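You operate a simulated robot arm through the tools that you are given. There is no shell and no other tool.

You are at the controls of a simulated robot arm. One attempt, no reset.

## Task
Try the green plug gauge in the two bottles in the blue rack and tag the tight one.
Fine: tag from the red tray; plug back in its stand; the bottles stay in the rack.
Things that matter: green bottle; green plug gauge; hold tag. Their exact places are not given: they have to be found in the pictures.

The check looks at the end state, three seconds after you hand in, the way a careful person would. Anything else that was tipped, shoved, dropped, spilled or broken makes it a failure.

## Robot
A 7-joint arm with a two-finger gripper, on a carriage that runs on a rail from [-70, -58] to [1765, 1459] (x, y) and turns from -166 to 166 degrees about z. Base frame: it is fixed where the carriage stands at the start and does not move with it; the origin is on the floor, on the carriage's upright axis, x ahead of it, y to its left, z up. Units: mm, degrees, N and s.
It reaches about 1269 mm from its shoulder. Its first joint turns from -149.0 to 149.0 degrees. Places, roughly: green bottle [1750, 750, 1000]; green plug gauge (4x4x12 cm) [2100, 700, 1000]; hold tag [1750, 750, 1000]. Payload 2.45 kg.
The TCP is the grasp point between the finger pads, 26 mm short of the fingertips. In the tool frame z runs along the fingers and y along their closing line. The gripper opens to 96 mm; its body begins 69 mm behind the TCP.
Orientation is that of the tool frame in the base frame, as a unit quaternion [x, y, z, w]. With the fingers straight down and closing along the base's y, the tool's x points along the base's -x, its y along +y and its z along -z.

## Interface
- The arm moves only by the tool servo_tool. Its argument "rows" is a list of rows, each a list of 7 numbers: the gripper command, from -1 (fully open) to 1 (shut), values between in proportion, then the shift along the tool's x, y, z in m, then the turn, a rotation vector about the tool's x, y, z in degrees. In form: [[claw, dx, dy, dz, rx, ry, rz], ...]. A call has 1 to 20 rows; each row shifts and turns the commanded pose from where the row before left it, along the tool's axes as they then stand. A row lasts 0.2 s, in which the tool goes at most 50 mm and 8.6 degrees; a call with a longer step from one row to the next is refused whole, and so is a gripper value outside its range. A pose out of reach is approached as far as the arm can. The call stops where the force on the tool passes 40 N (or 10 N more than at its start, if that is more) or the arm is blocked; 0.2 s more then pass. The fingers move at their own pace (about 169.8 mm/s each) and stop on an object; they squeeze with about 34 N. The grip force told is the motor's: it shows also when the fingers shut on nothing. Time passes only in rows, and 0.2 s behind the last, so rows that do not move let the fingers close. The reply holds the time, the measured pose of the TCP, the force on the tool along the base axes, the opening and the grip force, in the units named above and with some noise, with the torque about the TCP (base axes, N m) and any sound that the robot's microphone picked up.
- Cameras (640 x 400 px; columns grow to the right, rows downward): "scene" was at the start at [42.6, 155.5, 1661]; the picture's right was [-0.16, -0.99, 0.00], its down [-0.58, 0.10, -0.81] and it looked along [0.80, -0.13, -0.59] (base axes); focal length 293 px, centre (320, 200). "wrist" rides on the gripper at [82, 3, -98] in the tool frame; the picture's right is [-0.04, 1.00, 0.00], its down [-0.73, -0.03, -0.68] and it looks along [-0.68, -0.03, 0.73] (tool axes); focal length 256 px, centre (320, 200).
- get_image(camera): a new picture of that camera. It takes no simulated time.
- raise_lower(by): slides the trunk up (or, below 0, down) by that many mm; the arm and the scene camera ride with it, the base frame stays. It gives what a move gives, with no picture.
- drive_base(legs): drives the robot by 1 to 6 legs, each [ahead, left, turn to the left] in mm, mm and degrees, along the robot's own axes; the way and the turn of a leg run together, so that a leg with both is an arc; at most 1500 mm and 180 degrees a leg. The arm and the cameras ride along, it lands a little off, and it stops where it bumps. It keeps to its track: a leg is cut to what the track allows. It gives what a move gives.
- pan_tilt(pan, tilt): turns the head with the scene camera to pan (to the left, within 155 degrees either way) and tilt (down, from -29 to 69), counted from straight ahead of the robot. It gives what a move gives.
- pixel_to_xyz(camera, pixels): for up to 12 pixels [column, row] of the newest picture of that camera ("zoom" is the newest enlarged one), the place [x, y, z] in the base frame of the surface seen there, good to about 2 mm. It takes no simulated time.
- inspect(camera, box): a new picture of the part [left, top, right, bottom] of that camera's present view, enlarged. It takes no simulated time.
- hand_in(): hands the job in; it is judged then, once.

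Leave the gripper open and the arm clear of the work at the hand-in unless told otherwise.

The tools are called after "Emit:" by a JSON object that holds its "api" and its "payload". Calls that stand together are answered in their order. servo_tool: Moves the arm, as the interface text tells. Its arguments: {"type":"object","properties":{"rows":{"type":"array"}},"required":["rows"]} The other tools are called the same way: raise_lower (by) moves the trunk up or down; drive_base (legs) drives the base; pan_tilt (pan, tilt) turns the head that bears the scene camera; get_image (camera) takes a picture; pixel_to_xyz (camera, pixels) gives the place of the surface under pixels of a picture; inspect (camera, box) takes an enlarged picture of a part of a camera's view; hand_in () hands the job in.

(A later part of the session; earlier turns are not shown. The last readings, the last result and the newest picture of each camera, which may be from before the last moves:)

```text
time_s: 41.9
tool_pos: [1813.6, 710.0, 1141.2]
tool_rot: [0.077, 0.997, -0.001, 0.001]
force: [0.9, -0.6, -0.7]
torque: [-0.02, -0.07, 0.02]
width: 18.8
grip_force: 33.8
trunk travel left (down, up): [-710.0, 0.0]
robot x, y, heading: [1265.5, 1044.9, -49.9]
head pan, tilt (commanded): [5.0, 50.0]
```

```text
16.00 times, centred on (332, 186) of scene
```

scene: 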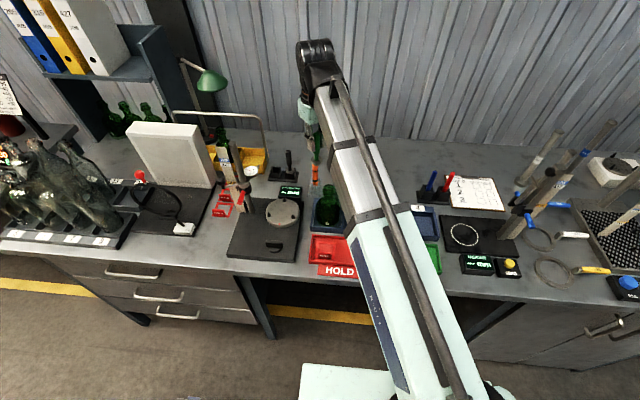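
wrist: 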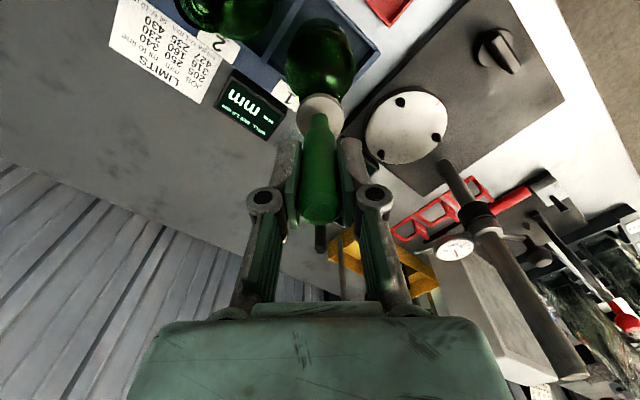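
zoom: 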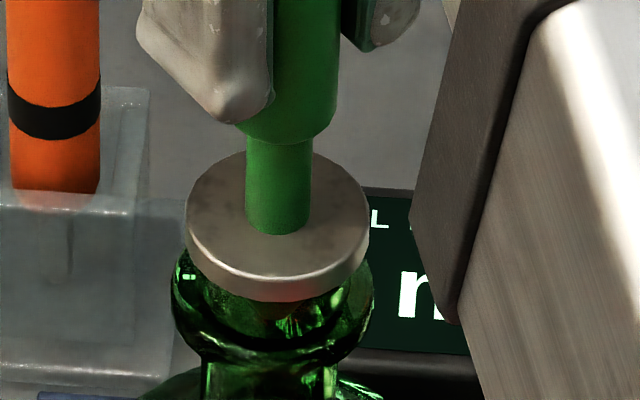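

The pin is practically fully in. I confirm by lowering 2 mm more, expecting the flange to touch the rim.

Emit:
{"api": "servo_tool", "payload": {"rows": [[1, 0, 0, 0.001, 0, 0, 0], [1, 0, 0, 0, 0, 0, 0], [1, 0, 0, 0.001, 0, 0, 0], [1, 0, 0, 0, 0, 0, 0]]}}

```text
time_s: 42.9
tool_pos: [1813.4, 709.9, 1139.4]
tool_rot: [0.076, 0.997, -0.001, 0.001]
force: [4.0, -2.0, 15.3]
torque: [-0.2, -0.53, -0.02]
width: 18.5
grip_force: 33.6
trunk travel left (down, up): [-710.0, 0.0]
robot x, y, heading: [1266.4, 1048.5, -49.8]
head pan, tilt (commanded): [5.0, 50.0]
```

At z 1139.4 the flange met the rim (15 N up): the plug goes fully into bottle 5, so bottle 5 is fine. I withdraw straight up slowly.

Emit:
{"api": "servo_tool", "payload": {"rows": [[1, 0, 0, -0.002, 0, 0, 0], [1, 0, 0, -0.003, 0, 0, 0], [1, 0, 0, -0.004, 0, 0, 0], [1, 0, 0, -0.005, 0, 0, 0], [1, 0, 0, -0.005, 0, 0, 0], [1, 0, 0, -0.005, 0, 0, 0], [1, 0, 0, -0.005, 0, 0, 0], [1, 0, 0, -0.01, 0, 0, 0], [1, 0, 0, -0.01, 0, 0, 0], [1, 0, 0, -0.015, 0, 0, 0], [1, 0, 0, 0, 0, 0, 0]]}}

Emit:
{"api": "get_image", "payload": {"camera": "scene"}}

Emit:
{"api": "get_image", "payload": {"camera": "wrist"}}

```text
time_s: 45.3
tool_pos: [1813.9, 707.7, 1202.9]
tool_rot: [0.076, 0.997, 0.0, 0.0]
force: [0.0, -0.5, -0.7]
torque: [-0.04, -0.02, 0.03]
width: 18.5
grip_force: 33.8
trunk travel left (down, up): [-710.0, 0.0]
robot x, y, heading: [1265.4, 1046.8, -49.7]
head pan, tilt (commanded): [5.0, 50.0]
```

```text
taken
```

scene: 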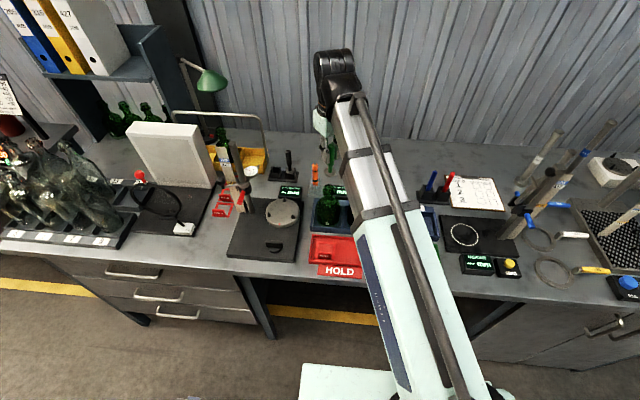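

```text
taken
```

wrist: 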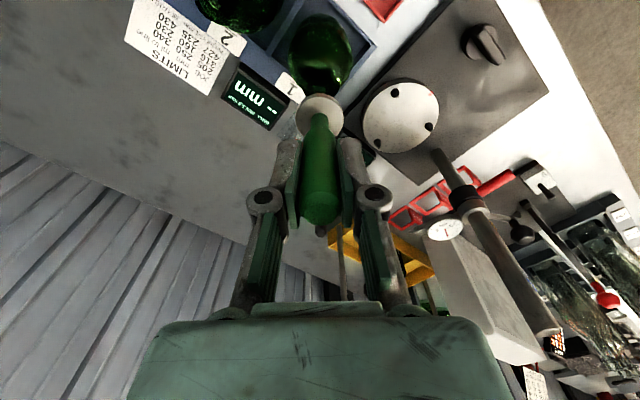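

Withdrawn, bottle 5 stands as before. Now I carry the plug across to bottle 8, (-76.5,-62.5) mm away, keeping the height.

Emit:
{"api": "servo_tool", "payload": {"rows": [[1, 0.022, -0.0245, 0, 0, 0, 0], [1, 0.022, -0.0245, 0, 0, 0, 0], [1, 0.022, -0.0245, 0, 0, 0, 0], [1, 0, 0, 0, 0, 0, 0], [1, 0, 0, 0, 0, 0, 0]]}}

Emit:
{"api": "get_image", "payload": {"camera": "scene"}}

```text
time_s: 46.5
tool_pos: [1736.4, 647.0, 1201.5]
tool_rot: [0.076, 0.997, 0.0, 0.0]
force: [0.1, -0.4, -0.1]
torque: [0.0, -0.05, 0.03]
width: 18.5
grip_force: 33.3
trunk travel left (down, up): [-710.0, 0.0]
robot x, y, heading: [1263.7, 1047.9, -50.2]
head pan, tilt (commanded): [5.0, 50.0]
```

```text
taken
```

scene: 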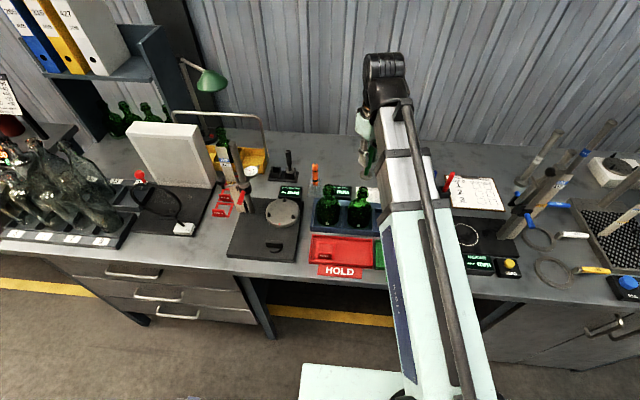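

Both bottles are visible; bottle 8's mouth at about (361,193). I zoom in there and on bottle 5's mouth for comparison.

Emit:
{"api": "inspect", "payload": {"camera": "scene", "box": [344, 180, 376, 200]}}

```text
16.00 times, centred on (360, 190) of scene
```

zoom: 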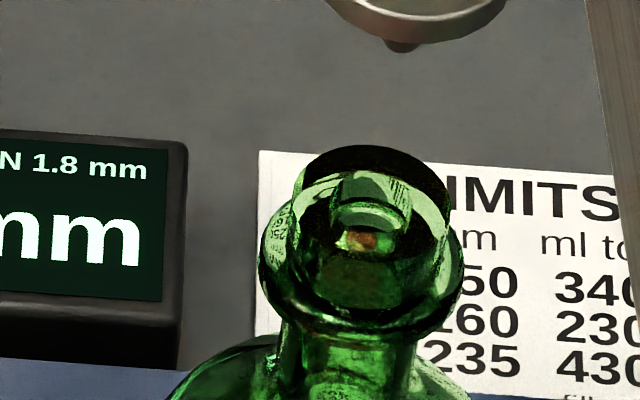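

Emit:
{"api": "pixel_to_xyz", "payload": {"camera": "zoom", "pixels": [[300, 175], [325, 153], [370, 146], [420, 158], [446, 185], [449, 210], [436, 238], [400, 260], [372, 265], [330, 255], [300, 230], [293, 200]]}}

```text
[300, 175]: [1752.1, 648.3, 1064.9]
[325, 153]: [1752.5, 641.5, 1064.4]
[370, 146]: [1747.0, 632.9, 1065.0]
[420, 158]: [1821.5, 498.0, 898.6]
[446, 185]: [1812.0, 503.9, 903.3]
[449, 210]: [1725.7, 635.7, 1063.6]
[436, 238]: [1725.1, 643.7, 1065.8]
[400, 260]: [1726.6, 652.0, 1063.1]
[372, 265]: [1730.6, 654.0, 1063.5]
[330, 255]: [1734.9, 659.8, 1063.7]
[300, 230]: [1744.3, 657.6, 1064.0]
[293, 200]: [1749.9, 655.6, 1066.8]
```

Bottle 8's rim fits a circle centred near (1739,645). The tool is about (1737.5,646.8), so I shift (+1.6,-1.6) mm and lower to z≈1169.

Emit:
{"api": "servo_tool", "payload": {"rows": [[1, -0.0018, -0.0013, 0, 0, 0, 0], [1, 0, 0, 0.01, 0, 0, 0], [1, 0, 0, 0.012, 0, 0, 0], [1, 0, 0, 0.011, 0, 0, 0], [1, 0, 0, 0, 0, 0, 0], [1, 0, 0, 0, 0, 0, 0]]}}

Emit:
{"api": "inspect", "payload": {"camera": "scene", "box": [344, 180, 376, 200]}}

```text
time_s: 47.9
tool_pos: [1740.1, 645.1, 1170.5]
tool_rot: [0.076, 0.997, 0.001, 0.0]
force: [0.1, 0.3, -1.1]
torque: [-0.03, -0.02, -0.03]
width: 18.6
grip_force: 33.9
trunk travel left (down, up): [-710.0, 0.0]
robot x, y, heading: [1266.5, 1048.7, -49.9]
head pan, tilt (commanded): [5.0, 50.0]
```

```text
16.00 times, centred on (360, 190) of scene
```

zoom: 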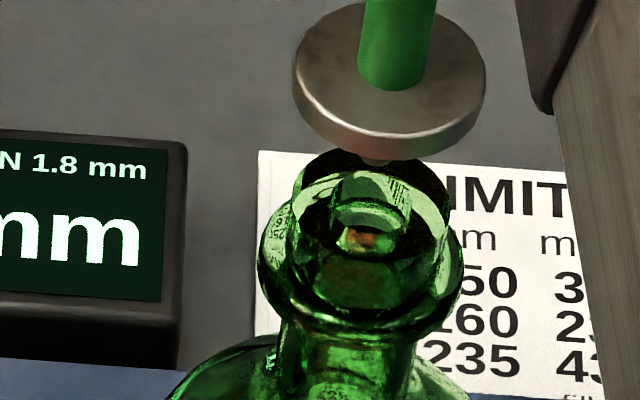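

Aligned well sideways (flange centre column 390 leaning to rim centre 371). I lower to about 1160, then 1 mm steps.

Emit:
{"api": "servo_tool", "payload": {"rows": [[1, 0, 0, 0.004, 0, 0, 0], [1, 0, 0, 0.004, 0, 0, 0], [1, 0, 0, 0.002, 0, 0, 0], [1, 0, 0, 0.001, 0, 0, 0], [1, 0, 0, 0.001, 0, 0, 0], [1, 0, 0, 0, 0, 0, 0]]}}

```text
time_s: 49.3
tool_pos: [1738.0, 645.4, 1157.5]
tool_rot: [0.077, 0.997, 0.0, 0.0]
force: [0.1, 0.3, -0.9]
torque: [0.02, 0.0, -0.04]
width: 18.5
grip_force: 33.6
trunk travel left (down, up): [-710.0, 0.0]
robot x, y, heading: [1263.7, 1047.9, -49.8]
head pan, tilt (commanded): [5.0, 50.0]
```

No contact yet at 1157.5. Next, 1 mm steps, two at a time with pauses.

Emit:
{"api": "servo_tool", "payload": {"rows": [[1, 0, 0, 0.001, 0, 0, 0], [1, 0, 0, 0, 0, 0, 0], [1, 0, 0, 0.001, 0, 0, 0], [1, 0, 0, 0, 0, 0, 0]]}}

```text
time_s: 50.3
tool_pos: [1738.0, 645.7, 1155.3]
tool_rot: [0.077, 0.997, 0.0, -0.001]
force: [0.2, -0.1, -0.5]
torque: [0.03, -0.01, 0.02]
width: 18.5
grip_force: 34.0
trunk travel left (down, up): [-710.0, 0.0]
robot x, y, heading: [1263.9, 1048.2, -49.9]
head pan, tilt (commanded): [5.0, 50.0]
```

Emit:
{"api": "servo_tool", "payload": {"rows": [[1, 0, 0, 0.001, 0, 0, 0], [1, 0, 0, 0, 0, 0, 0], [1, 0, 0, 0.001, 0, 0, 0], [1, 0, 0, 0, 0, 0, 0]]}}

Emit:
{"api": "inspect", "payload": {"camera": "scene", "box": [344, 180, 376, 200]}}

```text
time_s: 51.3
tool_pos: [1737.9, 646.1, 1153.6]
tool_rot: [0.076, 0.997, 0.0, 0.0]
force: [-0.4, -0.9, -0.8]
torque: [0.0, 0.02, 0.03]
width: 18.3
grip_force: 33.9
trunk travel left (down, up): [-710.0, 0.0]
robot x, y, heading: [1266.9, 1046.8, -49.6]
head pan, tilt (commanded): [5.0, 50.0]
```

```text
16.00 times, centred on (360, 190) of scene
```

zoom: 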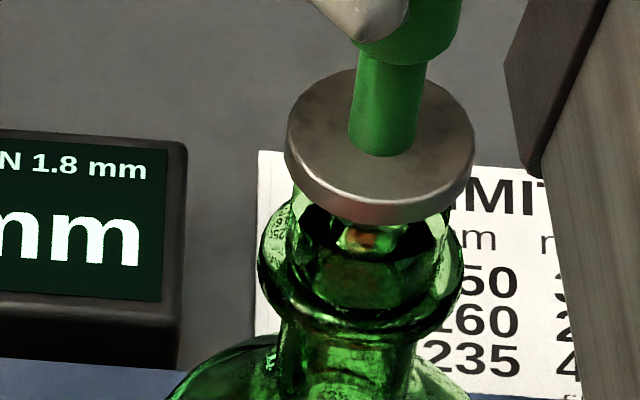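

No force yet; pin tip a few mm below the rim. Continue in 1 mm steps.

Emit:
{"api": "servo_tool", "payload": {"rows": [[1, 0, 0, 0.001, 0, 0, 0], [1, 0, 0, 0, 0, 0, 0], [1, 0, 0, 0.001, 0, 0, 0], [1, 0, 0, 0, 0, 0, 0]]}}

```text
time_s: 52.3
tool_pos: [1738.4, 645.6, 1150.4]
tool_rot: [0.077, 0.997, 0.0, -0.001]
force: [-0.7, 0.4, -0.6]
torque: [-0.02, 0.03, 0.01]
width: 18.4
grip_force: 34.0
trunk travel left (down, up): [-710.0, 0.0]
robot x, y, heading: [1265.6, 1048.0, -49.9]
head pan, tilt (commanded): [5.0, 50.0]
```

Emit:
{"api": "servo_tool", "payload": {"rows": [[1, 0, 0, 0.001, 0, 0, 0], [1, 0, 0, 0, 0, 0, 0], [1, 0, 0, 0.001, 0, 0, 0], [1, 0, 0, 0, 0, 0, 0]]}}

```text
time_s: 53.3
tool_pos: [1739.1, 646.1, 1148.8]
tool_rot: [0.077, 0.997, 0.0, 0.0]
force: [-0.2, -0.4, 0.0]
torque: [-0.07, -0.01, 0.0]
width: 18.3
grip_force: 33.7
trunk travel left (down, up): [-710.0, 0.0]
robot x, y, heading: [1264.0, 1046.8, -50.1]
head pan, tilt (commanded): [5.0, 50.0]
```

Still free at 1148.8. I keep stepping.

Emit:
{"api": "servo_tool", "payload": {"rows": [[1, 0, 0, 0.001, 0, 0, 0], [1, 0, 0, 0, 0, 0, 0], [1, 0, 0, 0.001, 0, 0, 0], [1, 0, 0, 0, 0, 0, 0]]}}

```text
time_s: 54.3
tool_pos: [1739.6, 645.3, 1147.4]
tool_rot: [0.077, 0.997, -0.001, 0.0]
force: [0.4, -1.8, 10.4]
torque: [-0.22, -0.03, 0.04]
width: 18.3
grip_force: 34.1
trunk travel left (down, up): [-710.0, 0.0]
robot x, y, heading: [1265.3, 1046.4, -49.8]
head pan, tilt (commanded): [5.0, 50.0]
```

Now 10 N resistance at z≈1147.4, about 7 mm before full depth. I look, then test whether it's mere misalignment by backing off 1 mm and trying small sideways shifts.

Emit:
{"api": "inspect", "payload": {"camera": "scene", "box": [344, 180, 376, 200]}}

Emit:
{"api": "servo_tool", "payload": {"rows": [[1, 0, 0, -0.003, 0, 0, 0], [1, -0.0001, -0.0008, 0, 0, 0, 0], [1, 0, 0, 0.0015, 0, 0, 0], [1, 0, 0, 0.0015, 0, 0, 0], [1, 0, 0, 0.0005, 0, 0, 0], [1, 0, 0, 0, 0, 0, 0]]}}

```text
16.00 times, centred on (360, 190) of scene
```

zoom: 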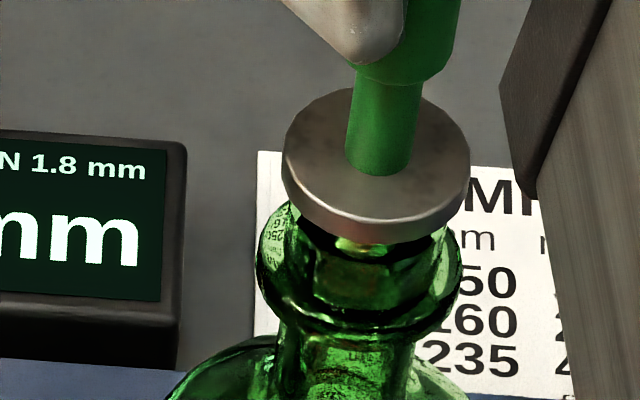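

```text
time_s: 55.7
tool_pos: [1738.2, 645.1, 1147.8]
tool_rot: [0.077, 0.997, 0.0, 0.0]
force: [0.1, 1.6, 8.9]
torque: [0.09, 0.0, -0.01]
width: 18.4
grip_force: 34.1
trunk travel left (down, up): [-710.0, 0.0]
robot x, y, heading: [1269.8, 1049.0, -49.7]
head pan, tilt (commanded): [5.0, 50.0]
```

Same stop at the same depth, with the sideways force just flipping sign – so the pin is centred. One more try at the midpoint (shift +0.4 mm), with a slightly firmer touch.

Emit:
{"api": "servo_tool", "payload": {"rows": [[1, 0, 0, -0.003, 0, 0, 0], [1, 0, 0.0004, 0, 0, 0, 0], [1, 0, 0, 0.0015, 0, 0, 0], [1, 0, 0, 0.0015, 0, 0, 0], [1, 0, 0, 0.0005, 0, 0, 0], [1, 0, 0, 0, 0, 0, 0]]}}

```text
time_s: 57.1
tool_pos: [1738.4, 644.2, 1147.6]
tool_rot: [0.077, 0.997, -0.001, 0.001]
force: [1.6, -1.2, 13.5]
torque: [-0.09, -0.1, -0.02]
width: 18.0
grip_force: 33.8
trunk travel left (down, up): [-710.0, 0.0]
robot x, y, heading: [1262.8, 1046.9, -50.0]
head pan, tilt (commanded): [5.0, 50.0]
```

Blocked again at 1147.6 with 13.5 N: bottle 8 is the tight one. I withdraw slowly straight up.

Emit:
{"api": "servo_tool", "payload": {"rows": [[1, 0, 0, -0.001, 0, 0, 0], [1, 0, 0, -0.002, 0, 0, 0], [1, 0, 0, -0.003, 0, 0, 0], [1, 0, 0, -0.005, 0, 0, 0], [1, 0, 0, -0.005, 0, 0, 0], [1, 0, 0, -0.01, 0, 0, 0], [1, 0, 0, -0.015, 0, 0, 0], [1, 0, 0, -0.015, 0, 0, 0], [1, 0, 0, 0, 0, 0, 0]]}}

Emit:
{"api": "get_image", "payload": {"camera": "scene"}}

```text
time_s: 59.1
tool_pos: [1738.4, 644.7, 1203.5]
tool_rot: [0.077, 0.997, 0.0, 0.0]
force: [-0.4, 0.2, -1.2]
torque: [0.0, 0.0, -0.01]
width: 18.3
grip_force: 34.0
trunk travel left (down, up): [-710.0, 0.0]
robot x, y, heading: [1266.0, 1049.0, -49.8]
head pan, tilt (commanded): [5.0, 50.0]
```

```text
taken
```

scene: 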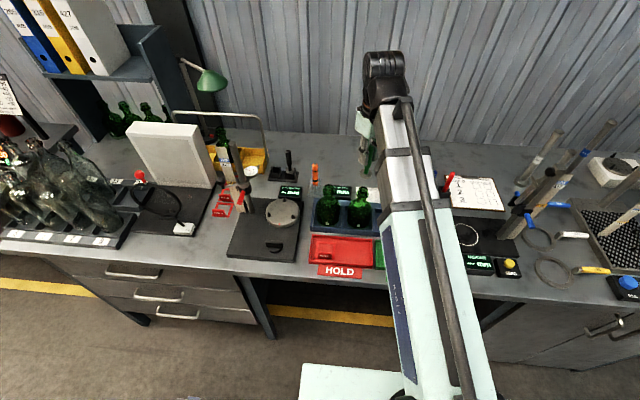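

Both bottles stand as before. I carry the plug back over its stand: (+363,+53) mm at the same height.

Emit:
{"api": "servo_tool", "payload": {"rows": [[1, -0.0351, 0.0108, 0, 0, 0, 0], [1, -0.0351, 0.0108, 0, 0, 0, 0], [1, -0.0351, 0.0108, 0, 0, 0, 0], [1, -0.0351, 0.0108, 0, 0, 0, 0], [1, -0.0351, 0.0108, 0, 0, 0, 0], [1, -0.0351, 0.0108, 0, 0, 0, 0], [1, -0.0351, 0.0108, 0, 0, 0, 0], [1, -0.0351, 0.0108, 0, 0, 0, 0], [1, -0.0351, 0.0108, 0, 0, 0, 0], [1, -0.0347, 0.0108, 0, 0, 0, 0], [1, 0, 0, 0, 0, 0, 0], [1, 0, 0, 0, 0, 0, 0]]}}

Emit:
{"api": "inspect", "payload": {"camera": "scene", "box": [256, 120, 320, 190]}}

Emit:
{"api": "get_image", "payload": {"camera": "wrist"}}

```text
time_s: 61.7
tool_pos: [2101.6, 697.9, 1203.3]
tool_rot: [0.078, 0.997, 0.0, 0.0]
force: [-0.7, 0.0, -0.8]
torque: [0.0, -0.02, -0.01]
width: 18.2
grip_force: 33.7
trunk travel left (down, up): [-710.0, 0.0]
robot x, y, heading: [1271.9, 1046.3, -49.8]
head pan, tilt (commanded): [5.0, 50.0]
```

```text
5.71 times, centred on (288, 155) of scene
```

zoom: 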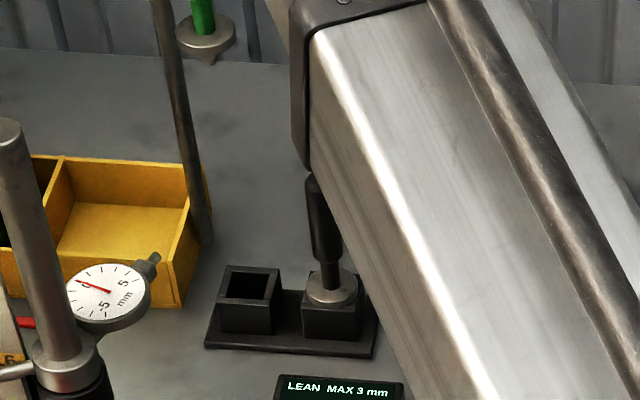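

```text
taken
```

wrist: 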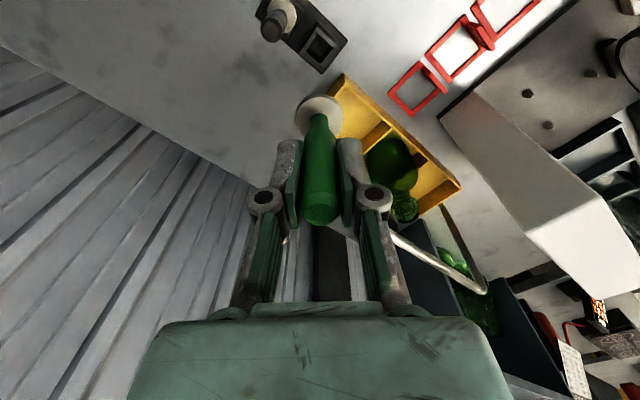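

The stand's socket is a square open box at zoom (248,285). I zoom in to measure its centre.

Emit:
{"api": "inspect", "payload": {"camera": "scene", "box": [264, 160, 312, 190]}}

```text
13.33 times, centred on (288, 175) of scene
```

zoom: 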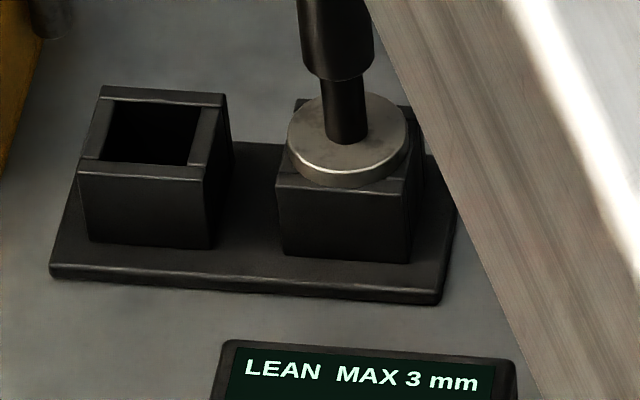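

Emit:
{"api": "pixel_to_xyz", "payload": {"camera": "zoom", "pixels": [[104, 88], [224, 97], [205, 178], [80, 167], [150, 92], [140, 168], [92, 125], [212, 130], [347, 130]]}}

```text
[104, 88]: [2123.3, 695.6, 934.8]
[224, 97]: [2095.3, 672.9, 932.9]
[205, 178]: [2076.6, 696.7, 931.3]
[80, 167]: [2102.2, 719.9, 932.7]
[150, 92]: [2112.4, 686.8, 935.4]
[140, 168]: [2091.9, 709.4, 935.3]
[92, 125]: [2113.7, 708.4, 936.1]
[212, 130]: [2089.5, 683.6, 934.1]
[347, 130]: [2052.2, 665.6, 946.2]
```

The socket centre is about (2101,697), right below. I lower 160 mm, then slowly the last part.

Emit:
{"api": "servo_tool", "payload": {"rows": [[1, 0, 0, 0.03, 0, 0, 0], [1, 0, 0, 0.03, 0, 0, 0], [1, 0, 0, 0.03, 0, 0, 0], [1, 0, 0, 0.03, 0, 0, 0], [1, 0, 0, 0.025, 0, 0, 0], [1, 0, 0, 0.015, 0, 0, 0], [1, 0, 0, 0, 0, 0, 0]]}}

Emit:
{"api": "inspect", "payload": {"camera": "scene", "box": [264, 150, 312, 190]}}

```text
time_s: 63.3
tool_pos: [2102.6, 698.6, 1042.5]
tool_rot: [0.077, 0.997, 0.0, 0.001]
force: [0.6, 0.0, -0.8]
torque: [-0.03, -0.02, 0.03]
width: 18.1
grip_force: 34.1
trunk travel left (down, up): [-710.0, 0.0]
robot x, y, heading: [1266.5, 1049.3, -50.0]
head pan, tilt (commanded): [5.0, 50.0]
```

```text
10.00 times, centred on (288, 170) of scene
```

zoom: 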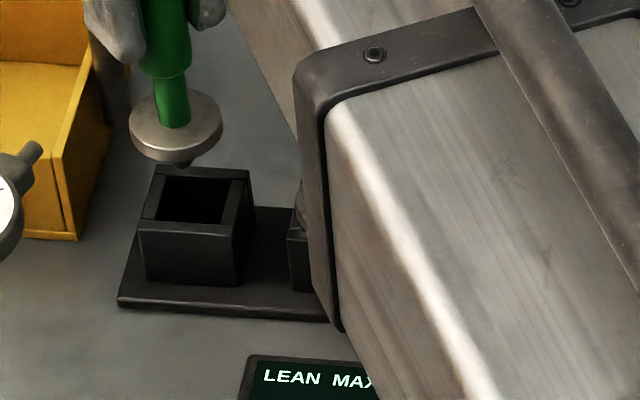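

Aligned over the socket. I lower another 28 mm in small steps.

Emit:
{"api": "servo_tool", "payload": {"rows": [[1, 0, 0, 0.004, 0, 0, 0], [1, 0, 0, 0.004, 0, 0, 0], [1, 0, 0, 0.004, 0, 0, 0], [1, 0, 0, 0.004, 0, 0, 0], [1, 0, 0, 0.004, 0, 0, 0], [1, 0, 0, 0.004, 0, 0, 0], [1, 0, 0, 0.004, 0, 0, 0], [1, 0, 0, 0, 0, 0, 0]]}}

```text
time_s: 65.1
tool_pos: [2102.5, 697.3, 1014.9]
tool_rot: [0.076, 0.997, 0.0, 0.0]
force: [0.0, 0.6, -0.9]
torque: [0.0, -0.05, -0.03]
width: 18.1
grip_force: 33.9
trunk travel left (down, up): [-710.0, 0.0]
robot x, y, heading: [1264.8, 1043.9, -49.7]
head pan, tilt (commanded): [5.0, 50.0]
```

No force; about 5 mm remain to the seat at ≈1009. One mm steps now.

Emit:
{"api": "servo_tool", "payload": {"rows": [[1, 0, 0, 0.001, 0, 0, 0], [1, 0, 0, 0.001, 0, 0, 0], [1, 0, 0, 0.001, 0, 0, 0], [1, 0, 0, 0.001, 0, 0, 0], [1, 0, 0, 0, 0, 0, 0]]}}

Emit:
{"api": "inspect", "payload": {"camera": "scene", "box": [264, 150, 312, 190]}}

```text
time_s: 66.3
tool_pos: [2101.2, 697.0, 1011.0]
tool_rot: [0.077, 0.997, 0.0, 0.001]
force: [-0.1, 1.1, -0.9]
torque: [-0.02, 0.01, -0.02]
width: 18.0
grip_force: 34.1
trunk travel left (down, up): [-710.0, 0.0]
robot x, y, heading: [1263.4, 1044.5, -49.7]
head pan, tilt (commanded): [5.0, 50.0]
```

```text
10.00 times, centred on (288, 170) of scene
```

zoom: 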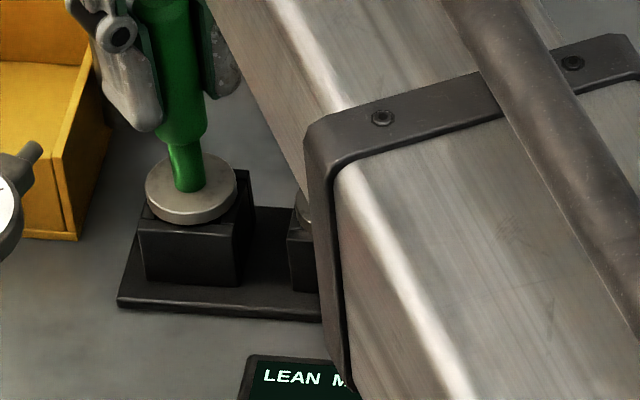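

Nearly seated. Two more 1 mm steps to feel the seat.

Emit:
{"api": "servo_tool", "payload": {"rows": [[1, 0, 0, 0.001, 0, 0, 0], [1, 0, 0, 0, 0, 0, 0], [1, 0, 0, 0.001, 0, 0, 0], [1, 0, 0, 0, 0, 0, 0]]}}

```text
time_s: 67.3
tool_pos: [2102.1, 697.7, 1009.3]
tool_rot: [0.076, 0.997, 0.0, 0.0]
force: [0.1, 0.4, 0.1]
torque: [0.01, -0.01, 0.0]
width: 18.0
grip_force: 34.1
trunk travel left (down, up): [-710.0, 0.0]
robot x, y, heading: [1265.3, 1047.6, -49.9]
head pan, tilt (commanded): [5.0, 50.0]
```

Emit:
{"api": "servo_tool", "payload": {"rows": [[1, 0, 0, 0.001, 0, 0, 0], [1, 0, 0, 0, 0, 0, 0]]}}

```text
time_s: 67.9
tool_pos: [2101.8, 698.0, 1008.8]
tool_rot: [0.076, 0.997, 0.0, 0.001]
force: [0.1, -2.3, 7.6]
torque: [-0.05, 0.03, 0.02]
width: 18.2
grip_force: 33.8
trunk travel left (down, up): [-710.0, 0.0]
robot x, y, heading: [1267.5, 1043.1, -49.7]
head pan, tilt (commanded): [5.0, 50.0]
```

Seated (7.6 N up). I ease 0.5 mm, open the gripper, then rise 60 mm.

Emit:
{"api": "servo_tool", "payload": {"rows": [[1, 0, 0, -0.0005, 0, 0, 0], [0.4, 0, 0, 0, 0, 0, 0], [0, 0, 0, 0, 0, 0, 0], [-0.6, 0, 0, 0, 0, 0, 0], [-0.6, 0, 0, 0, 0, 0, 0]]}}

Emit:
{"api": "get_image", "payload": {"camera": "wrist"}}

```text
time_s: 69.1
tool_pos: [2102.1, 698.8, 1007.6]
tool_rot: [0.077, 0.997, 0.0, 0.0]
force: [0.7, -0.4, -0.6]
torque: [0.0, 0.01, 0.02]
width: 76.9
grip_force: 0.0
trunk travel left (down, up): [-710.0, 0.0]
robot x, y, heading: [1262.7, 1043.2, -49.9]
head pan, tilt (commanded): [5.0, 50.0]
```

```text
taken
```

wrist: 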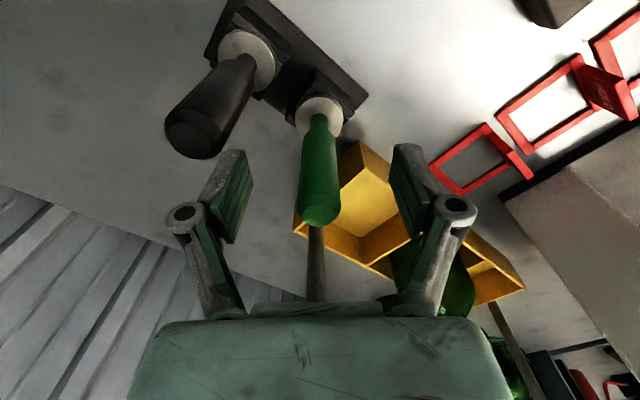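

The plug stands upright in its socket, same look as at the start, fingers well clear. I rise straight up 195 mm.

Emit:
{"api": "servo_tool", "payload": {"rows": [[-0.6, 0, 0, -0.015, 0, 0, 0], [-0.6, 0, 0, -0.025, 0, 0, 0], [-0.6, 0, 0, -0.03, 0, 0, 0], [-0.6, 0, 0, -0.04, 0, 0, 0], [-0.6, 0, 0, -0.04, 0, 0, 0], [-0.6, 0, 0, -0.045, 0, 0, 0], [-0.6, 0, 0, 0, 0, 0, 0]]}}

Emit:
{"api": "inspect", "payload": {"camera": "scene", "box": [240, 110, 336, 190]}}

```text
time_s: 70.7
tool_pos: [2101.7, 698.0, 1203.3]
tool_rot: [0.077, 0.997, 0.0, 0.0]
force: [0.8, 0.9, 0.5]
torque: [-0.01, 0.01, 0.02]
width: 76.7
grip_force: 0.0
trunk travel left (down, up): [-710.0, 0.0]
robot x, y, heading: [1262.0, 1044.7, -49.7]
head pan, tilt (commanded): [5.0, 50.0]
```

```text
5.00 times, centred on (288, 150) of scene
```

zoom: 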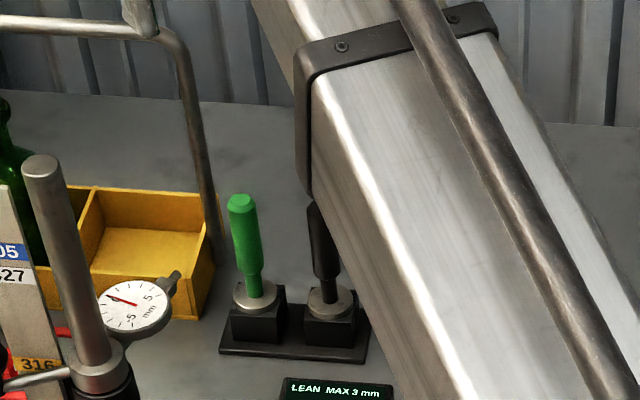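

The green plug is back in its socket. I go back over bottle 5's position at this height, then turn the tool +41.6° so its closing line runs along the bench.

Emit:
{"api": "servo_tool", "payload": {"rows": [[-0.6, 0.0356, -0.004, 0, 0, 0, 0], [-0.6, 0.0356, -0.004, 0, 0, 0, 0], [-0.6, 0.0356, -0.004, 0, 0, 0, 0], [-0.6, 0.0356, -0.004, 0, 0, 0, 0], [-0.6, 0.0356, -0.004, 0, 0, 0, 0], [-0.6, 0.0356, -0.004, 0, 0, 0, 0], [-0.6, 0.0356, -0.004, 0, 0, 0, 0], [-0.6, 0.0356, -0.004, 0, 0, 0, 0], [-0.6, 0, 0, 0, 0, 0, 8.3], [-0.6, 0, 0, 0, 0, 0, 8.3], [-0.6, 0, 0, 0, 0, 0, 8.3], [-0.6, 0, 0, 0, 0, 0, 8.3], [-0.6, 0, 0, 0, 0, 0, 8.4], [-0.6, 0, 0, 0, 0, 0, 0]]}}

Emit:
{"api": "get_image", "payload": {"camera": "scene"}}

```text
time_s: 73.7
tool_pos: [1815.1, 710.0, 1202.7]
tool_rot: [0.427, 0.904, 0.0, 0.001]
force: [-0.6, 0.7, -0.1]
torque: [0.01, -0.02, -0.03]
width: 76.8
grip_force: 0.0
trunk travel left (down, up): [-710.0, 0.0]
robot x, y, heading: [1265.8, 1048.7, -49.7]
head pan, tilt (commanded): [5.0, 50.0]
```

```text
taken
```

scene: 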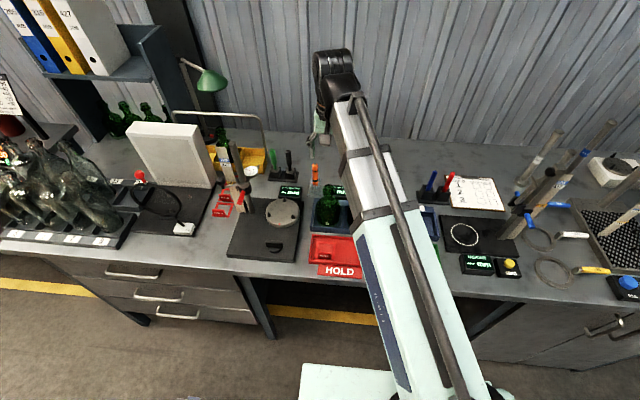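

Tool closing line is along the bench now (39.4°). I move 145 mm toward the robot and down 60 mm, over the tag, and look with the wrist camera.

Emit:
{"api": "servo_tool", "payload": {"rows": [[-0.6, 0.036, -0.001, 0.015, 0, 0, 0], [-0.6, 0.036, -0.001, 0.015, 0, 0, 0], [-0.6, 0.036, -0.001, 0.015, 0, 0, 0], [-0.6, 0.036, -0.001, 0.015, 0, 0, 0], [-0.6, 0, 0, 0, 0, 0, 0], [-0.6, 0, 0, 0, 0, 0, 0]]}}

Emit:
{"api": "get_image", "payload": {"camera": "wrist"}}

Emit:
{"api": "get_image", "payload": {"camera": "scene"}}

```text
time_s: 75.1
tool_pos: [1720.8, 817.0, 1144.0]
tool_rot: [0.426, 0.905, 0.001, 0.0]
force: [-0.1, -0.2, 0.1]
torque: [-0.01, 0.0, 0.01]
width: 77.0
grip_force: 0.1
trunk travel left (down, up): [-710.0, 0.0]
robot x, y, heading: [1268.3, 1044.2, -49.8]
head pan, tilt (commanded): [5.0, 50.0]
```

```text
taken
```

wrist: 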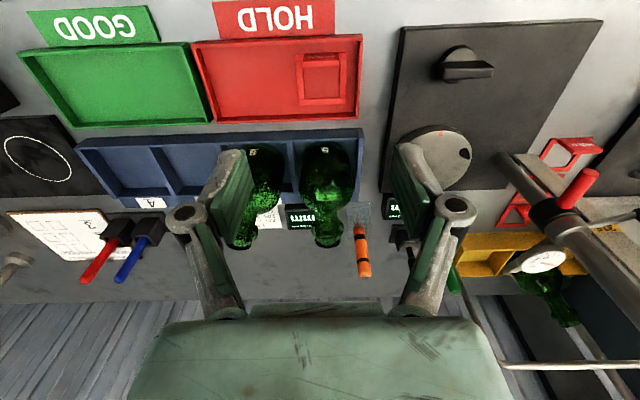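

```text
taken
```

scene: 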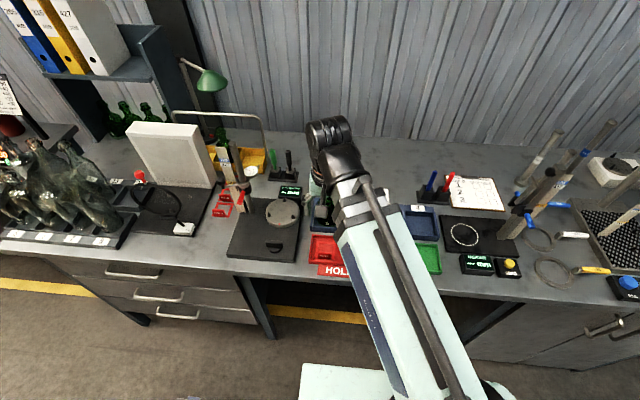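

The tag shows in the wrist view at (322,78). I zoom on it to measure its edges.

Emit:
{"api": "inspect", "payload": {"camera": "wrist", "box": [280, 40, 376, 110]}}

```text
5.71 times, centred on (328, 75) of wrist
```

zoom: 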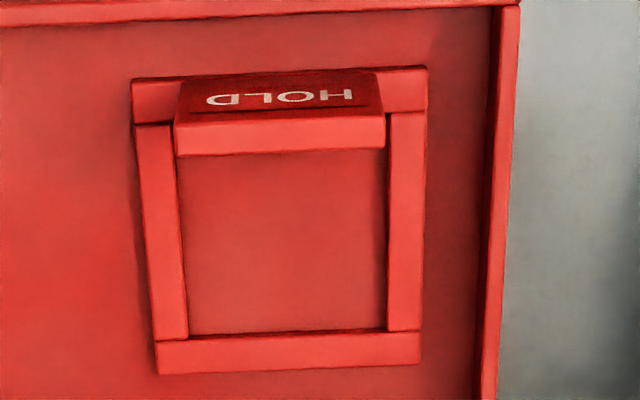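

Emit:
{"api": "pixel_to_xyz", "payload": {"camera": "zoom", "pixels": [[135, 85], [425, 70], [418, 358], [158, 370], [177, 130], [383, 122], [280, 125], [280, 148], [182, 150], [380, 142], [280, 78], [280, 250]]}}

```text
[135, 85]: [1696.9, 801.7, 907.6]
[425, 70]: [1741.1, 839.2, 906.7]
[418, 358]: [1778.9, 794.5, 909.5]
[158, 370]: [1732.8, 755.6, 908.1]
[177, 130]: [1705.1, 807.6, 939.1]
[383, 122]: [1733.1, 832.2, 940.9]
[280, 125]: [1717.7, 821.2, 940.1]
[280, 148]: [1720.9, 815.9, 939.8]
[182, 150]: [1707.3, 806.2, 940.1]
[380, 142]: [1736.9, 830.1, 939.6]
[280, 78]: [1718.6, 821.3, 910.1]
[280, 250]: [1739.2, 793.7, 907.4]
```

The plate's top is centred at (1720.6,819.0), 38 mm long, about 6 mm thick, z 940, turned 40.2° – parallel to my closing line. I shift onto it and descend to TCP z≈972 with the fingers straddling it.

Emit:
{"api": "servo_tool", "payload": {"rows": [[-0.6, 0.0015, 0.001, 0, 0, 0, 0], [-0.6, 0, 0, 0.035, 0, 0, 0], [-0.6, 0, 0, 0.035, 0, 0, 0], [-0.6, 0, 0, 0.035, 0, 0, 0], [-0.6, 0, 0, 0.035, 0, 0, 0], [-0.6, 0, 0, 0.03, 0, 0, 0], [-0.6, 0, 0, 0, 0, 0, 0], [-0.6, 0, 0, 0, 0, 0, 0]]}}

Emit:
{"api": "get_image", "payload": {"camera": "wrist"}}

Emit:
{"api": "get_image", "payload": {"camera": "scene"}}

```text
time_s: 76.9
tool_pos: [1725.6, 817.1, 974.1]
tool_rot: [0.426, 0.905, 0.0, 0.0]
force: [0.5, -0.7, 0.2]
torque: [0.02, -0.02, -0.03]
width: 76.7
grip_force: 0.2
out of reach, approached as far as the arm can: row 5
trunk travel left (down, up): [-710.0, 0.0]
robot x, y, heading: [1267.0, 1044.0, -49.7]
head pan, tilt (commanded): [5.0, 50.0]
```

```text
taken
```

wrist: 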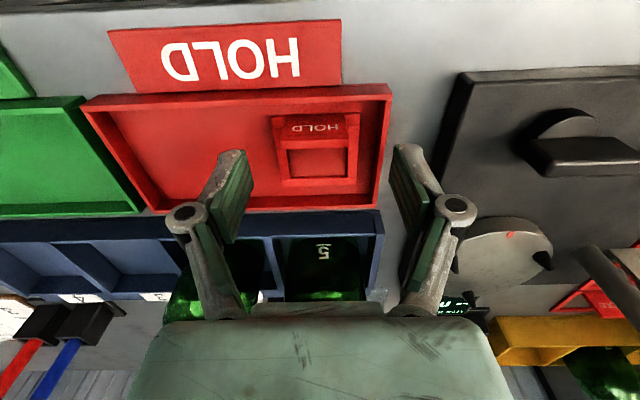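

```text
taken
```

scene: 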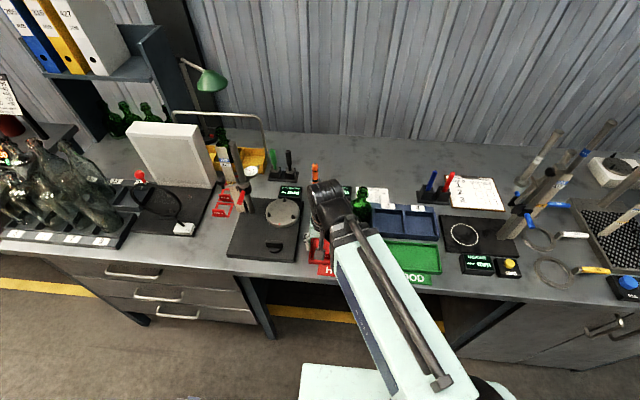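

The arm is at its inner reach limit here (row 5 out of reach). I rise back to about z 1145, then shift the robot 200 mm to the right along the rail so the tag and bottle 8 lie farther out.

Emit:
{"api": "servo_tool", "payload": {"rows": [[-0.6, 0, 0, -0.03, 0, 0, 0], [-0.6, 0, 0, -0.035, 0, 0, 0], [-0.6, 0, 0, -0.035, 0, 0, 0], [-0.6, 0, 0, -0.035, 0, 0, 0], [-0.6, 0, 0, -0.035, 0, 0, 0], [-0.6, 0, 0, 0, 0, 0, 0]]}}

Emit:
{"api": "pixel_to_xyz", "payload": {"camera": "scene", "pixels": [[555, 150], [580, 165], [530, 215], [600, 130], [548, 170], [500, 230], [440, 180], [440, 265]]}}

```text
time_s: 78.3
tool_pos: [1726.3, 818.1, 1145.1]
tool_rot: [0.426, 0.905, 0.0, 0.0]
force: [0.3, -1.0, -0.5]
torque: [0.04, 0.01, 0.01]
width: 76.8
grip_force: 0.1
trunk travel left (down, up): [-710.0, 0.0]
robot x, y, heading: [1268.4, 1046.0, -50.0]
head pan, tilt (commanded): [5.0, 50.0]
```

```text
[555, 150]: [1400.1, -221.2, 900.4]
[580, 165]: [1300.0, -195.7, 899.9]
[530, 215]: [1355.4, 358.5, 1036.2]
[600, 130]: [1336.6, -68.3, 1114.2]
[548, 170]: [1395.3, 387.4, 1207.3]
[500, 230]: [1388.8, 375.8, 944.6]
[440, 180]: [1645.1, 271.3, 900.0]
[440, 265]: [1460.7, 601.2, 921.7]
```

The tall height stand is at s-coordinate well right of the path. I drive 200 mm to the robot's right.

Emit:
{"api": "drive_base", "payload": {"legs": [[0, -200, 0]]}}

Emit:
{"api": "get_image", "payload": {"camera": "scene"}}

```text
time_s: 79.9
tool_pos: [1574.9, 693.1, 1145.3]
tool_rot: [0.425, 0.905, 0.0, 0.001]
force: [0.1, 0.0, 1.1]
torque: [0.04, 0.03, 0.01]
width: 76.8
grip_force: 0.0
trunk travel left (down, up): [-710.0, 0.0]
robot x, y, heading: [1111.0, 919.8, -50.0]
head pan, tilt (commanded): [5.0, 50.0]
```

```text
taken
```

scene: 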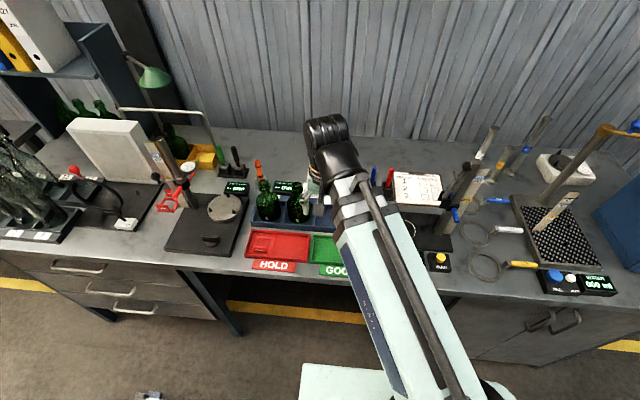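

The robot is at s≈1442 now. I move the tool 192 mm along the bench back over the tag.

Emit:
{"api": "servo_tool", "payload": {"rows": [[-0.6, 0.0009, 0.0385, 0, 0, 0, 0], [-0.6, 0.0009, 0.0385, 0, 0, 0, 0], [-0.6, 0.0009, 0.0385, 0, 0, 0, 0], [-0.6, 0.0008, 0.0385, 0, 0, 0, 0], [-0.6, 0.0008, 0.0385, 0, 0, 0, 0], [-0.6, 0, 0, 0, 0, 0, 0], [-0.6, 0, 0, 0, 0, 0, 0]]}}

Emit:
{"api": "get_image", "payload": {"camera": "scene"}}

Emit:
{"api": "inspect", "payload": {"camera": "wrist", "box": [270, 40, 380, 110]}}

```text
time_s: 81.5
tool_pos: [1719.7, 819.9, 1145.8]
tool_rot: [0.425, 0.905, 0.0, 0.0]
force: [0.4, -0.6, 0.3]
torque: [0.02, -0.03, 0.03]
width: 76.7
grip_force: 0.1
trunk travel left (down, up): [-710.0, 0.0]
robot x, y, heading: [1118.0, 918.7, -49.6]
head pan, tilt (commanded): [5.0, 50.0]
```

```text
taken
```

scene: 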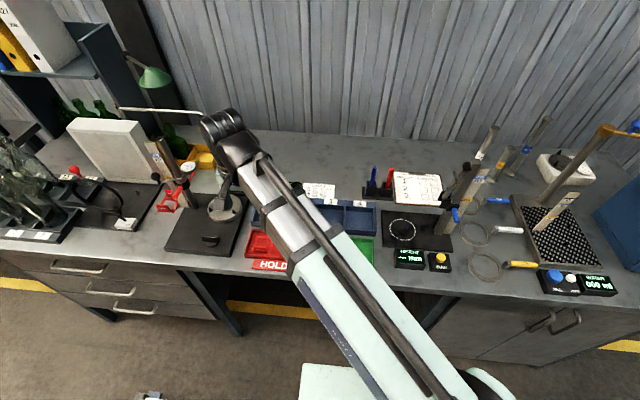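

```text
5.71 times, centred on (325, 75) of wrist
```

zoom: 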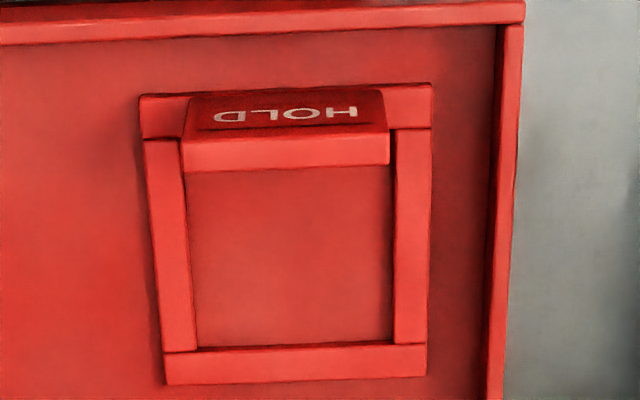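

I re-read the plate's top corners from this view.

Emit:
{"api": "pixel_to_xyz", "payload": {"camera": "zoom", "pixels": [[186, 145], [386, 138], [188, 165], [386, 158], [285, 140], [285, 162], [145, 100], [428, 88], [424, 370], [168, 380], [510, 30], [495, 300]]}}

```text
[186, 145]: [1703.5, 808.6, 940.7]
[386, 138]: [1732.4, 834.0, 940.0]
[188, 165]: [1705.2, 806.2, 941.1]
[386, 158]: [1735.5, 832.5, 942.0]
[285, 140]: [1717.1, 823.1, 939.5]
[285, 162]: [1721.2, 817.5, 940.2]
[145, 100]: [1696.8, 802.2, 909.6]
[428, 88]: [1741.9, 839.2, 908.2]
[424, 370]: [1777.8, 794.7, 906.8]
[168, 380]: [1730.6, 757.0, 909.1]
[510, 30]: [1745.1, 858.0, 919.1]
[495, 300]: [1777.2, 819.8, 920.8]
```

Plate centre ≈ (1719.5,820), matching the tool (1719.7,819.9). I descend to z≈972.

Emit:
{"api": "servo_tool", "payload": {"rows": [[-0.6, 0, 0, 0.035, 0, 0, 0], [-0.6, 0, 0, 0.035, 0, 0, 0], [-0.6, 0, 0, 0.035, 0, 0, 0], [-0.6, 0, 0, 0.035, 0, 0, 0], [-0.6, 0, 0, 0.033, 0, 0, 0], [-0.6, 0, 0, 0, 0, 0, 0], [-0.6, 0, 0, 0, 0, 0, 0]]}}

Emit:
{"api": "get_image", "payload": {"camera": "wrist"}}

Emit:
{"api": "get_image", "payload": {"camera": "scene"}}

```text
time_s: 83.1
tool_pos: [1719.9, 820.5, 973.3]
tool_rot: [0.425, 0.905, 0.0, 0.0]
force: [-0.3, -0.4, -1.2]
torque: [-0.02, 0.04, 0.01]
width: 76.8
grip_force: 0.0
trunk travel left (down, up): [-710.0, 0.0]
robot x, y, heading: [1114.2, 921.0, -49.6]
head pan, tilt (commanded): [5.0, 50.0]
```

```text
taken
```

wrist: 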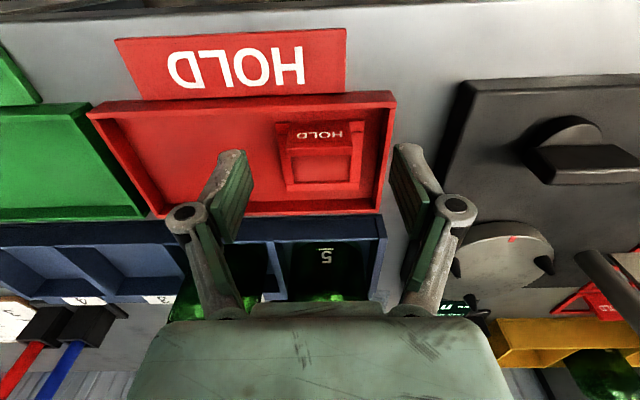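

```text
taken
```

scene: 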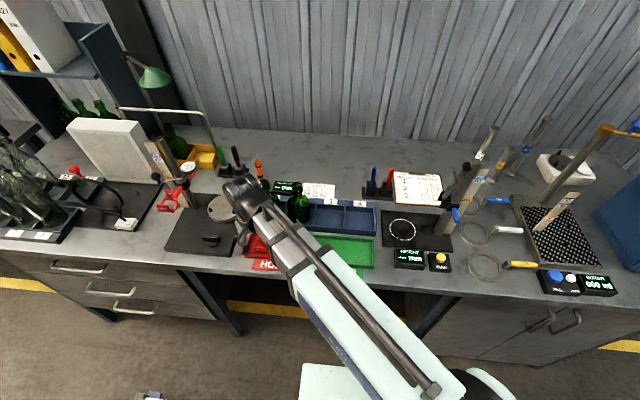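

Plate centred between the fingers. I lower 26 mm to TCP z≈947 so the fingertips end just over the tray rim, beside the plate's ends.

Emit:
{"api": "servo_tool", "payload": {"rows": [[-0.6, 0, 0, 0.007, 0, 0, 0], [-0.6, 0, 0, 0.007, 0, 0, 0], [-0.6, 0, 0, 0.006, 0, 0, 0], [-0.6, 0, 0, 0.006, 0, 0, 0], [-0.6, 0, 0, 0, 0, 0, 0]]}}

Emit:
{"api": "get_image", "payload": {"camera": "wrist"}}

```text
time_s: 84.3
tool_pos: [1719.8, 819.7, 944.5]
tool_rot: [0.425, 0.905, 0.0, 0.0]
force: [0.3, -0.6, -0.3]
torque: [-0.01, -0.01, 0.01]
width: 76.9
grip_force: 0.1
trunk travel left (down, up): [-710.0, 0.0]
robot x, y, heading: [1115.2, 920.5, -50.0]
head pan, tilt (commanded): [5.0, 50.0]
```

```text
taken
```

wrist: 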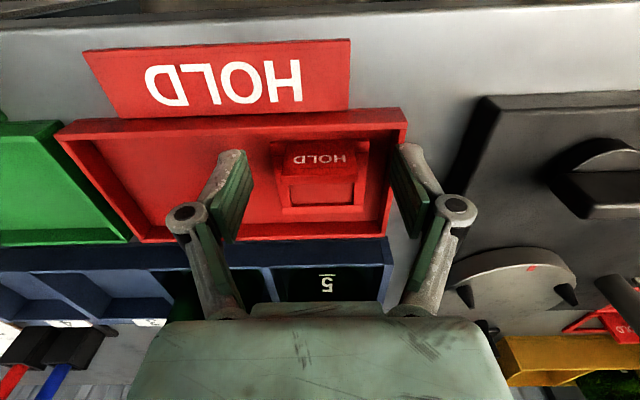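

The right finger is just over the tray's side wall (top 921), so before closing I rise 8 mm, narrow the opening to about 52 mm, then come down again inside the wall.

Emit:
{"api": "servo_tool", "payload": {"rows": [[-0.6, 0, 0, -0.008, 0, 0, 0], [-0.6, 0, 0, 0, 0, 0, 0], [-0.08, 0, 0, 0, 0, 0, 0], [-0.08, 0, 0, 0, 0, 0, 0], [-0.08, 0, 0, 0, 0, 0, 0]]}}

Emit:
{"api": "get_image", "payload": {"camera": "wrist"}}

```text
time_s: 85.5
tool_pos: [1719.9, 820.0, 954.0]
tool_rot: [0.425, 0.905, 0.0, 0.0]
force: [-0.7, 1.2, 0.2]
torque: [0.0, 0.01, 0.02]
width: 51.9
grip_force: 0.2
trunk travel left (down, up): [-710.0, 0.0]
robot x, y, heading: [1114.3, 923.5, -49.6]
head pan, tilt (commanded): [5.0, 50.0]
```

```text
taken
```

wrist: 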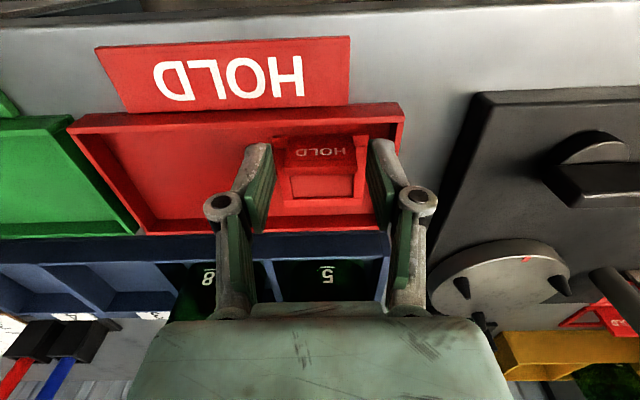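

I zoom to check the fit of fingertips around the plate.

Emit:
{"api": "inspect", "payload": {"camera": "wrist", "box": [220, 110, 420, 235]}}

```text
3.20 times, centred on (320, 172) of wrist
```

zoom: 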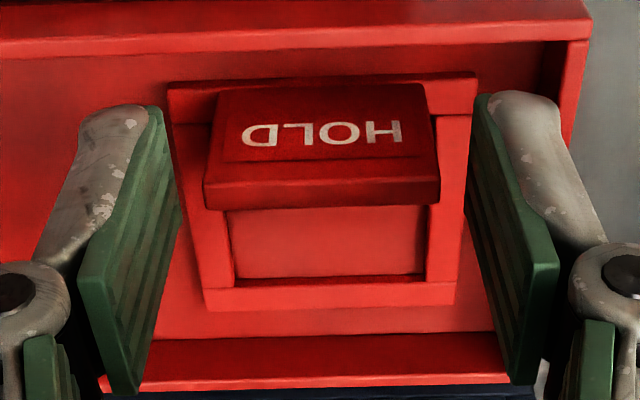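

The fit is right. I narrow to about 42 mm first, then lower 8 mm inside the tray wall and close.

Emit:
{"api": "servo_tool", "payload": {"rows": [[0.11, 0, 0, 0, 0, 0, 0], [0.11, 0, 0, 0, 0, 0, 0], [0.11, 0, 0, 0.004, 0, 0, 0], [0.11, 0, 0, 0.004, 0, 0, 0], [0.11, 0, 0, 0, 0, 0, 0]]}}

Emit:
{"api": "inspect", "payload": {"camera": "wrist", "box": [220, 110, 420, 235]}}

```text
time_s: 86.7
tool_pos: [1720.1, 819.9, 945.4]
tool_rot: [0.425, 0.905, 0.0, -0.001]
force: [-0.5, 0.2, -1.0]
torque: [0.0, -0.02, 0.0]
width: 42.8
grip_force: 0.0
trunk travel left (down, up): [-710.0, 0.0]
robot x, y, heading: [1115.8, 920.5, -49.8]
head pan, tilt (commanded): [5.0, 50.0]
```

```text
3.20 times, centred on (320, 172) of wrist
```

zoom: 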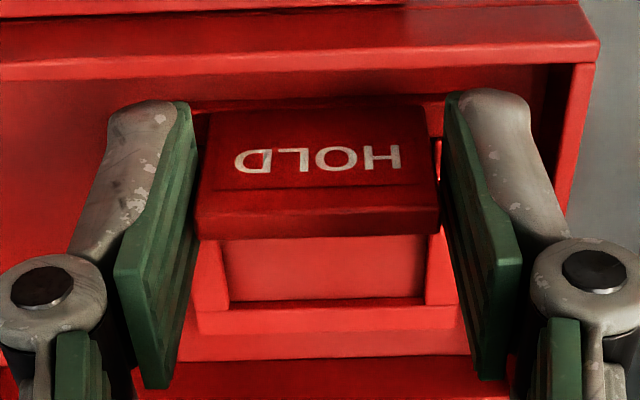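

Both pads flank the plate's ends. I close the grip.

Emit:
{"api": "servo_tool", "payload": {"rows": [[0.18, 0, 0, 0, 0, 0, 0], [0.25, 0, 0, 0, 0, 0, 0], [1, 0, 0, 0, 0, 0, 0], [1, 0, 0, 0, 0, 0, 0], [1, 0, 0, 0, 0, 0, 0]]}}

Emit:
{"api": "inspect", "payload": {"camera": "wrist", "box": [220, 110, 420, 235]}}

```text
time_s: 87.9
tool_pos: [1719.9, 820.5, 945.3]
tool_rot: [0.425, 0.905, 0.0, 0.0]
force: [0.5, 0.1, 0.3]
torque: [-0.03, 0.01, 0.02]
width: 38.7
grip_force: 33.6
trunk travel left (down, up): [-710.0, 0.0]
robot x, y, heading: [1115.1, 919.4, -49.6]
head pan, tilt (commanded): [5.0, 50.0]
```

```text
3.20 times, centred on (320, 172) of wrist
```

zoom: 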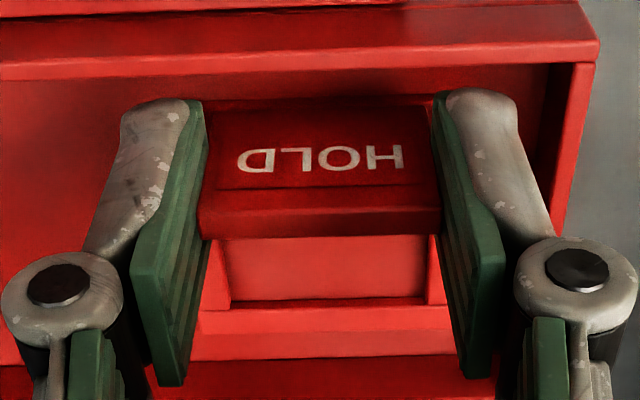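

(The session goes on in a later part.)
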